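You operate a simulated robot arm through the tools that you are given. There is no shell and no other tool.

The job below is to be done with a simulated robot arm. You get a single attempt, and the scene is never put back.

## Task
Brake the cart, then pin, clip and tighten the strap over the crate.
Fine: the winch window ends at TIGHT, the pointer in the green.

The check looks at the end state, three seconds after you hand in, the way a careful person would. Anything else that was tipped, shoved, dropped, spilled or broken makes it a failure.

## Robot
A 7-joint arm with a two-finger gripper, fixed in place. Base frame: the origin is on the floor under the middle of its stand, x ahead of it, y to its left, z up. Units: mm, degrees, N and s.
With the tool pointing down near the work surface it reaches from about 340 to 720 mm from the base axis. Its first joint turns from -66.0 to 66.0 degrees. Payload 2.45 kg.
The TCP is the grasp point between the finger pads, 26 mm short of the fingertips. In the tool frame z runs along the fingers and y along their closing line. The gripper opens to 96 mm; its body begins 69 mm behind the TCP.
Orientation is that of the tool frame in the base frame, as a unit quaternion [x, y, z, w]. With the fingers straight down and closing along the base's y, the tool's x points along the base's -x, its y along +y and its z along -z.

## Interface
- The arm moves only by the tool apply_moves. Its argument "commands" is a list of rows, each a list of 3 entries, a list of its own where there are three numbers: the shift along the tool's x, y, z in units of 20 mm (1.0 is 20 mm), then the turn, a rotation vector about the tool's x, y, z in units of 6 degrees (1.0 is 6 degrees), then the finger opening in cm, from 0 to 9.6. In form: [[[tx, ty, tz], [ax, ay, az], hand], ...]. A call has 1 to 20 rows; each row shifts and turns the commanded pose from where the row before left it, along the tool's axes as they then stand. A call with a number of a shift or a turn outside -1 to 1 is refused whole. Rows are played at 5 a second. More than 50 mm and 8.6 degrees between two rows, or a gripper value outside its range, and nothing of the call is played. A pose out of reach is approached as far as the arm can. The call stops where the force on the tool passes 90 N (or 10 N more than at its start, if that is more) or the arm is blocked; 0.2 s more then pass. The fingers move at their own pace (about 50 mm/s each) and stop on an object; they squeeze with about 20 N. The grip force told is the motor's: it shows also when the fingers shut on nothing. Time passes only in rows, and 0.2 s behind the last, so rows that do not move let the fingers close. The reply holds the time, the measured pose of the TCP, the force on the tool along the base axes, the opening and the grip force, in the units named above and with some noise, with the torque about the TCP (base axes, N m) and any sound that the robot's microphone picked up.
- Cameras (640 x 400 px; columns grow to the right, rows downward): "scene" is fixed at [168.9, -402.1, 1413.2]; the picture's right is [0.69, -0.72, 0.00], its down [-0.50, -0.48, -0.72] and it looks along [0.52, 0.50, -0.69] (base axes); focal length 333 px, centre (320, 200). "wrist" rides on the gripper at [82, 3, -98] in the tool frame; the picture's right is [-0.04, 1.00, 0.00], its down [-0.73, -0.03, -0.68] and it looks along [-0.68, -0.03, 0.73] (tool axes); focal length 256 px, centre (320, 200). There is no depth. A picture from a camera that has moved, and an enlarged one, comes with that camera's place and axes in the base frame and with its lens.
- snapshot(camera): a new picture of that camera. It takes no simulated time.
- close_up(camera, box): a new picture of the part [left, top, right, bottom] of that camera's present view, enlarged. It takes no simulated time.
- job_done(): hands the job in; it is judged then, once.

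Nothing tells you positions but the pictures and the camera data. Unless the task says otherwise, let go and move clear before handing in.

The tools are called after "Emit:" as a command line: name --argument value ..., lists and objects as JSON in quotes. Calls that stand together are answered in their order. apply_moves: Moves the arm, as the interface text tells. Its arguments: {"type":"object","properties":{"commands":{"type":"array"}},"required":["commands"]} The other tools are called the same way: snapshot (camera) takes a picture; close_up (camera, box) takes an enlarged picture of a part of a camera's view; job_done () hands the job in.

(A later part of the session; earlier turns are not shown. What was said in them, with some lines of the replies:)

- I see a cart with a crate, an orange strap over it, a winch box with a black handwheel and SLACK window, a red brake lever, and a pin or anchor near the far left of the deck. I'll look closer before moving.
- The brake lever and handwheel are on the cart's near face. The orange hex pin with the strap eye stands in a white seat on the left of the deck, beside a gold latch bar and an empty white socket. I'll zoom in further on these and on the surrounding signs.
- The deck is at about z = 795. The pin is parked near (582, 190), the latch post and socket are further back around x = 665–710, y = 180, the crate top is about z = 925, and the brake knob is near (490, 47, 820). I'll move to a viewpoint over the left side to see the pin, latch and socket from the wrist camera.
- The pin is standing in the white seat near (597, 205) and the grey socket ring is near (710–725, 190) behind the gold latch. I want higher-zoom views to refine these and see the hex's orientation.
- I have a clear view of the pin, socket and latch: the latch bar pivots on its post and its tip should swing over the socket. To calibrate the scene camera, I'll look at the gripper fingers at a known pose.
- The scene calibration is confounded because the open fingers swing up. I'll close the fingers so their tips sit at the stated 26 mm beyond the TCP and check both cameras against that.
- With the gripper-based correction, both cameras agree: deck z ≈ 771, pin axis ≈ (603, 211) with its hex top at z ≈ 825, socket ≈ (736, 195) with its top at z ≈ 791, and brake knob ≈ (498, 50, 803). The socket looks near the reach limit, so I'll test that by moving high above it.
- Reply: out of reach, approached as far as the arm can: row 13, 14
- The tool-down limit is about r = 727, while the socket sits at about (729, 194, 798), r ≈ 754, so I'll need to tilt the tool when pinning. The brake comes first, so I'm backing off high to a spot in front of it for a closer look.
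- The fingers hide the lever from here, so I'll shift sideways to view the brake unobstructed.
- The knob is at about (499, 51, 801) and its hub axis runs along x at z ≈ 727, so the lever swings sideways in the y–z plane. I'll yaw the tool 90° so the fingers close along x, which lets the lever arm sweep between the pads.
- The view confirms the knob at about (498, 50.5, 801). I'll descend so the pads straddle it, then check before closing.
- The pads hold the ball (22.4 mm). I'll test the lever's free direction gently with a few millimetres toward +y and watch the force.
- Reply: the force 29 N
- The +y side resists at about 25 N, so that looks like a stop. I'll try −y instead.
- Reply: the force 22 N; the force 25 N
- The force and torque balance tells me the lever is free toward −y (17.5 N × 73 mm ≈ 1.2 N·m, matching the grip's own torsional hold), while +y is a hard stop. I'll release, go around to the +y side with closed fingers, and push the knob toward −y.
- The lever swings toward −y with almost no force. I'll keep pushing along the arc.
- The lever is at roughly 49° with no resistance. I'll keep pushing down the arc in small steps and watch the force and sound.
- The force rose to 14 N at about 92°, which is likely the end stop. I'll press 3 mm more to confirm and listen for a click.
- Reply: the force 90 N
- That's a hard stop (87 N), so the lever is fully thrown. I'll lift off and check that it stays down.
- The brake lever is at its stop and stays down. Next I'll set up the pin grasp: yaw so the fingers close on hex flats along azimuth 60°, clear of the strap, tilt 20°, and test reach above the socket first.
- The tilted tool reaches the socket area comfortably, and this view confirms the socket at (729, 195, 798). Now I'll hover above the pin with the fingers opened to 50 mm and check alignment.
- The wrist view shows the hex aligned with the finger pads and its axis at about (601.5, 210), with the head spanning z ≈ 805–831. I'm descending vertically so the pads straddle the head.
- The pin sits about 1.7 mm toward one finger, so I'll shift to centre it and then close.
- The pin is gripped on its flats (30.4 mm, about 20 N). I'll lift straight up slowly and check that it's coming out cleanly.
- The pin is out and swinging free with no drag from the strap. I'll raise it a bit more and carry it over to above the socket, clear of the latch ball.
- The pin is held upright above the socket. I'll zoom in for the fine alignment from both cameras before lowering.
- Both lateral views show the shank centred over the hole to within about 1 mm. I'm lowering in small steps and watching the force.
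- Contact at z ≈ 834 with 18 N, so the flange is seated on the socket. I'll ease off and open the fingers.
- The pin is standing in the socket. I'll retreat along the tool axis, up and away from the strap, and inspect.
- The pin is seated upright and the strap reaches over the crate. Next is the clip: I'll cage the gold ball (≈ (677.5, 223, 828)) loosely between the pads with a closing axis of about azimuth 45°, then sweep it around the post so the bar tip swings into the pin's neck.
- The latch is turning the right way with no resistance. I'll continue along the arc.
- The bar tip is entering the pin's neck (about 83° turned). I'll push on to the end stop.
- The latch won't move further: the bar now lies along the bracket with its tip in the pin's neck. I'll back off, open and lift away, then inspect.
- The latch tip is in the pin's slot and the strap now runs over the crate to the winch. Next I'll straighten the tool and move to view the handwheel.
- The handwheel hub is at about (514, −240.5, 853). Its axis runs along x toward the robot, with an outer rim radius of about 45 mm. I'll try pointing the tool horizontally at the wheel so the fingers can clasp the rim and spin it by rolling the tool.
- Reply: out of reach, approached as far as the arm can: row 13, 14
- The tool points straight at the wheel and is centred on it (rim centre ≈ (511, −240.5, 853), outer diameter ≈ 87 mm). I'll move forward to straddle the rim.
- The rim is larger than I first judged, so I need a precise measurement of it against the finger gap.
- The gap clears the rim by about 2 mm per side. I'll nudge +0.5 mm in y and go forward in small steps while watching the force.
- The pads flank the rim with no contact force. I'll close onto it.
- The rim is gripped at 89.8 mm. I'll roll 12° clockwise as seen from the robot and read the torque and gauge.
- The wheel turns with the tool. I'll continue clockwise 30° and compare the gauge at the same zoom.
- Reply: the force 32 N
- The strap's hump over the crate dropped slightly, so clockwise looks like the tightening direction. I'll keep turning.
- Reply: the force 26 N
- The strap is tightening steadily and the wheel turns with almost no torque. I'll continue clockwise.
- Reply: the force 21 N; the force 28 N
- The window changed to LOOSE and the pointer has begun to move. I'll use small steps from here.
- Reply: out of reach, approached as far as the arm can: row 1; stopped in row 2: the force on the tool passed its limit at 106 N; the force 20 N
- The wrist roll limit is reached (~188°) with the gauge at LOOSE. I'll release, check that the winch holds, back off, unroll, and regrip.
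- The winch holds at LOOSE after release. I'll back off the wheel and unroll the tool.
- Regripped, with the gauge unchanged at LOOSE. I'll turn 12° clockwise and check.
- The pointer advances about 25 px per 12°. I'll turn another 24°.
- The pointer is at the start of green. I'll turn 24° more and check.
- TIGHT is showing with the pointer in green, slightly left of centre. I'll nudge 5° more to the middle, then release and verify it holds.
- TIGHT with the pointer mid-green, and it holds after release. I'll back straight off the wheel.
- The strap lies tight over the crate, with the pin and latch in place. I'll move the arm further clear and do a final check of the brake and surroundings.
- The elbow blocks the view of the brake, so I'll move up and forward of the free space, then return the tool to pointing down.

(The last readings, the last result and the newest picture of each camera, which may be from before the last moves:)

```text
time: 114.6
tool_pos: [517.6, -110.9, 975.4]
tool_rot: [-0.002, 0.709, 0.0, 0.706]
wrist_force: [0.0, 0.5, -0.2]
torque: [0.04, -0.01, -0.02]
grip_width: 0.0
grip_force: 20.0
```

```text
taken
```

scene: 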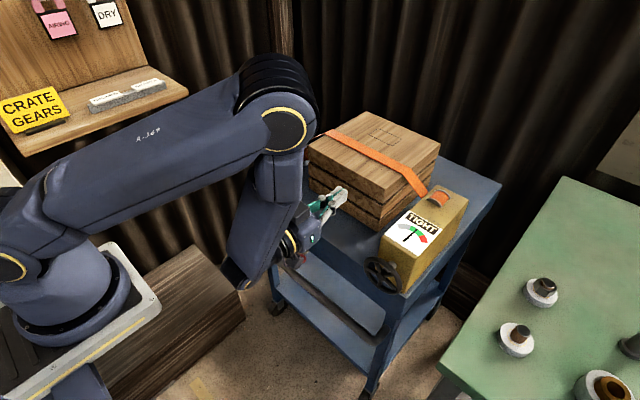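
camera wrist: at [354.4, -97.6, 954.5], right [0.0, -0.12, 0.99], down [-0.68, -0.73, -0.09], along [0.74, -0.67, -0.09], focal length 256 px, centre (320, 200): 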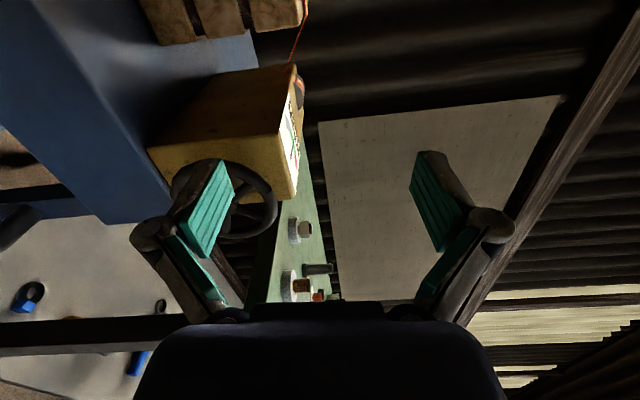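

Emit:
apply_moves --commands '[[[0, 0, 0], [0, 1, 0], 0], [[0, 0, 0], [0, 1, 0], 0], [[0, 0, 0], [0, 1, 0], 0], [[0, 0, 0], [0, 1, 0], 0], [[0, 0, 0], [0, 1, 0], 0], [[0, 0, 0], [0, 1, 0], 0], [[0, 0, 0], [0, 1, 0], 0], [[0, 0, 0], [0, 1, 0], 0], [[0, 0, 0], [0, 1, 0], 0], [[0, 0, 0], [0, 1, 0], 0], [[0, 0, 0], [0, 1, 0], 0], [[0, 0, 0], [0, 1, 0], 0], [[0, 0, 0], [0, 1, 0], 0], [[0, 0, 0], [0, 1, 0], 0], [[0, 0, 0], [0, 1, 0], 0]]'

Emit:
apply_moves --commands '[[[0.6, 0.6, -0.8], [0, 0, 0], 0], [[0.6, 0.6, -0.8], [0, 0, 0], 0], [[0.6, 0.6, -0.8], [0, 0, 0], 0], [[0.6, 0.6, -0.8], [0, 0, 0], 0], [[0.6, 0.6, -0.8], [0, 0, 0], 0], [[0.6, 0.6, -0.8], [0, 0, 0], 0]]'

Emit:
snapshot --camera "scene"

Emit:
snapshot --camera "wrist"

Emit:
close_up --camera "scene" --box '[230, 180, 350, 280]'

Emit:
close_up --camera "scene" --box '[390, 200, 440, 250]'

```text
time: 117.8
tool_pos: [517.1, -110.9, 974.7]
tool_rot: [-0.001, 1.0, 0.0, -0.001]
wrist_force: [0.0, -0.2, -0.3]
torque: [0.01, 0.02, 0.0]
grip_width: 0.0
grip_force: 20.1
```

```text
time: 119.2
tool_pos: [445.6, -38.7, 1070.5]
tool_rot: [-0.002, 1.0, 0.0, -0.002]
wrist_force: [0.2, 0.4, -0.4]
torque: [-0.02, 0.0, -0.02]
grip_width: 0.2
grip_force: 20.5
```

```text
taken
```

scene: 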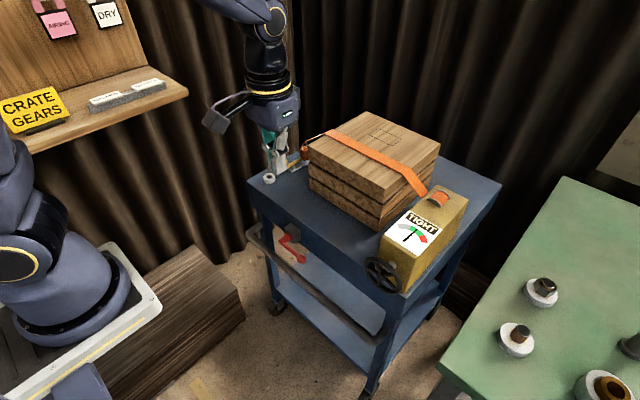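

```text
taken
camera wrist: at [364.7, -35.7, 1168.1], right [0.04, 1.0, 0.0], down [0.74, -0.03, 0.68], along [0.68, -0.03, -0.74], focal length 256 px, centre (320, 200)
```

wrist: 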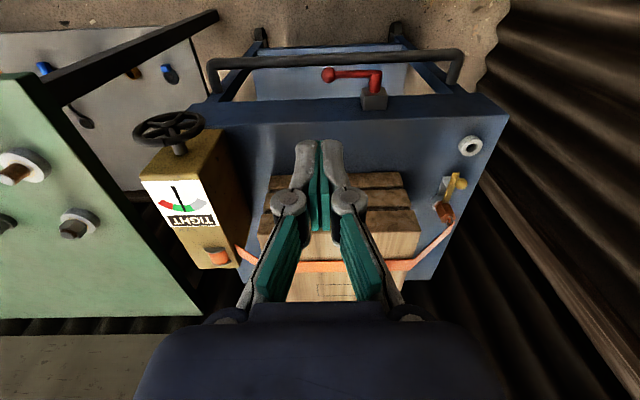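

```text
4.00 times, centred on (290, 230) of scene
camera zoom: at [168.9, -402.1, 1413.2], right [0.69, -0.72, 0.0], down [-0.5, -0.48, -0.72], along [0.52, 0.5, -0.69], focal length 1330 px, centre (440, 80)
```

zoom: 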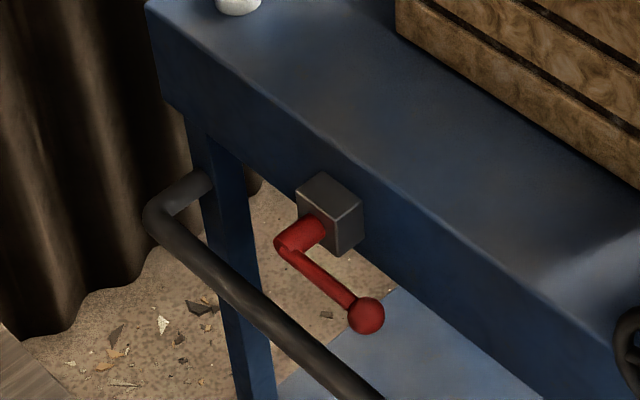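

```text
8.00 times, centred on (415, 225) of scene
camera zoom: at [168.9, -402.1, 1413.2], right [0.69, -0.72, 0.0], down [-0.5, -0.48, -0.72], along [0.52, 0.5, -0.69], focal length 2661 px, centre (-440, 0)
```

zoom: 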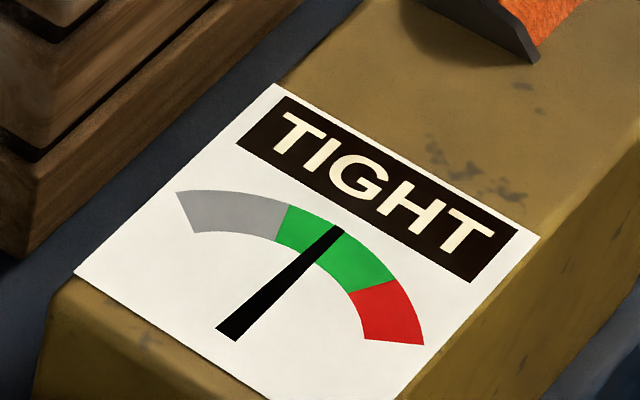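

Brake thrown, gauge TIGHT and mid-green, arm clear. One last look at the pin and latch before handing in.

Emit:
close_up --camera "wrist" --box '[400, 120, 500, 240]'

Emit:
close_up --camera "scene" --box '[260, 120, 340, 190]'

```text
3.33 times, centred on (450, 180) of wrist
camera zoom: at [364.7, -35.7, 1168.1], right [0.04, 1.0, 0.0], down [0.74, -0.03, 0.68], along [0.68, -0.03, -0.74], focal length 853 px, centre (-113, 267)
```

zoom: 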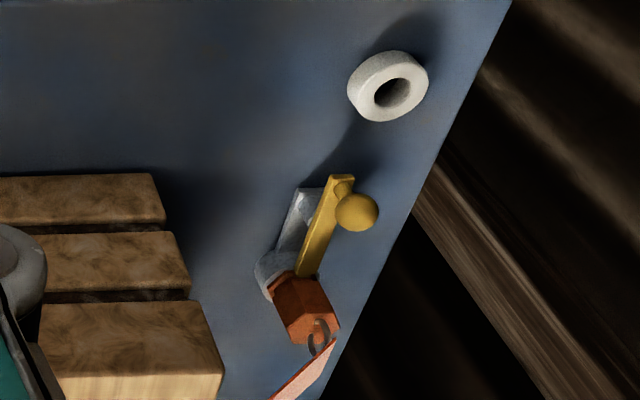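

```text
5.71 times, centred on (300, 155) of scene
camera zoom: at [168.9, -402.1, 1413.2], right [0.69, -0.72, 0.0], down [-0.5, -0.48, -0.72], along [0.52, 0.5, -0.69], focal length 1900 px, centre (434, 457)
```

zoom: 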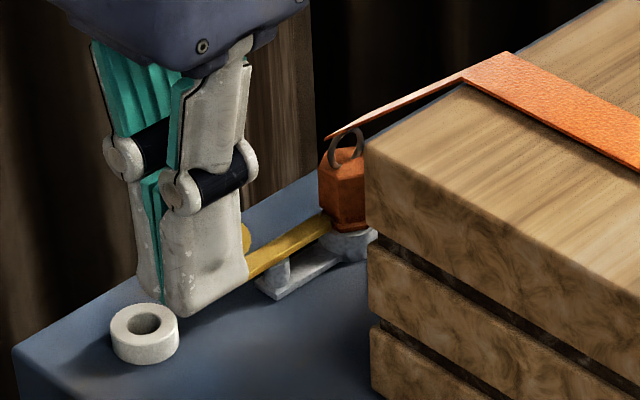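

The pin is seated with the latch bar in its neck, the brake lever is thrown, and the strap is tight with the pointer mid-green. Nothing else was disturbed and the arm is clear, so I'm handing in.

Emit:
job_done

```text
The job is handed in.
```

The cart is braked, the strap is pinned and clipped over the crate, and the winch window reads TIGHT with the pointer mid-green. I have handed the job in; no verdict came back with the hand-in.

- **Brake:** I pushed the red lever over until it hit a hard stop. It stayed there when I let go, and it was still down in the last pictures.
- **Pin:** The strap pin came out of its holder and went into the socket until its flange rested on the ring. Once released, it stood upright.
- **Clip:** I swung the gold latch round to its stop, and the tip of its bar sits in the pin's neck.
- **Winch:** I turned the handwheel clockwise until the window read TIGHT. The reading held after I let go and backed off.

The tool force passed the 90 N stop once (106 N), when the wrist reached its roll limit while gripping the handwheel. I let go there and regripped to finish. The last pictures show nothing knocked or moved, and the arm is clear of the cart.
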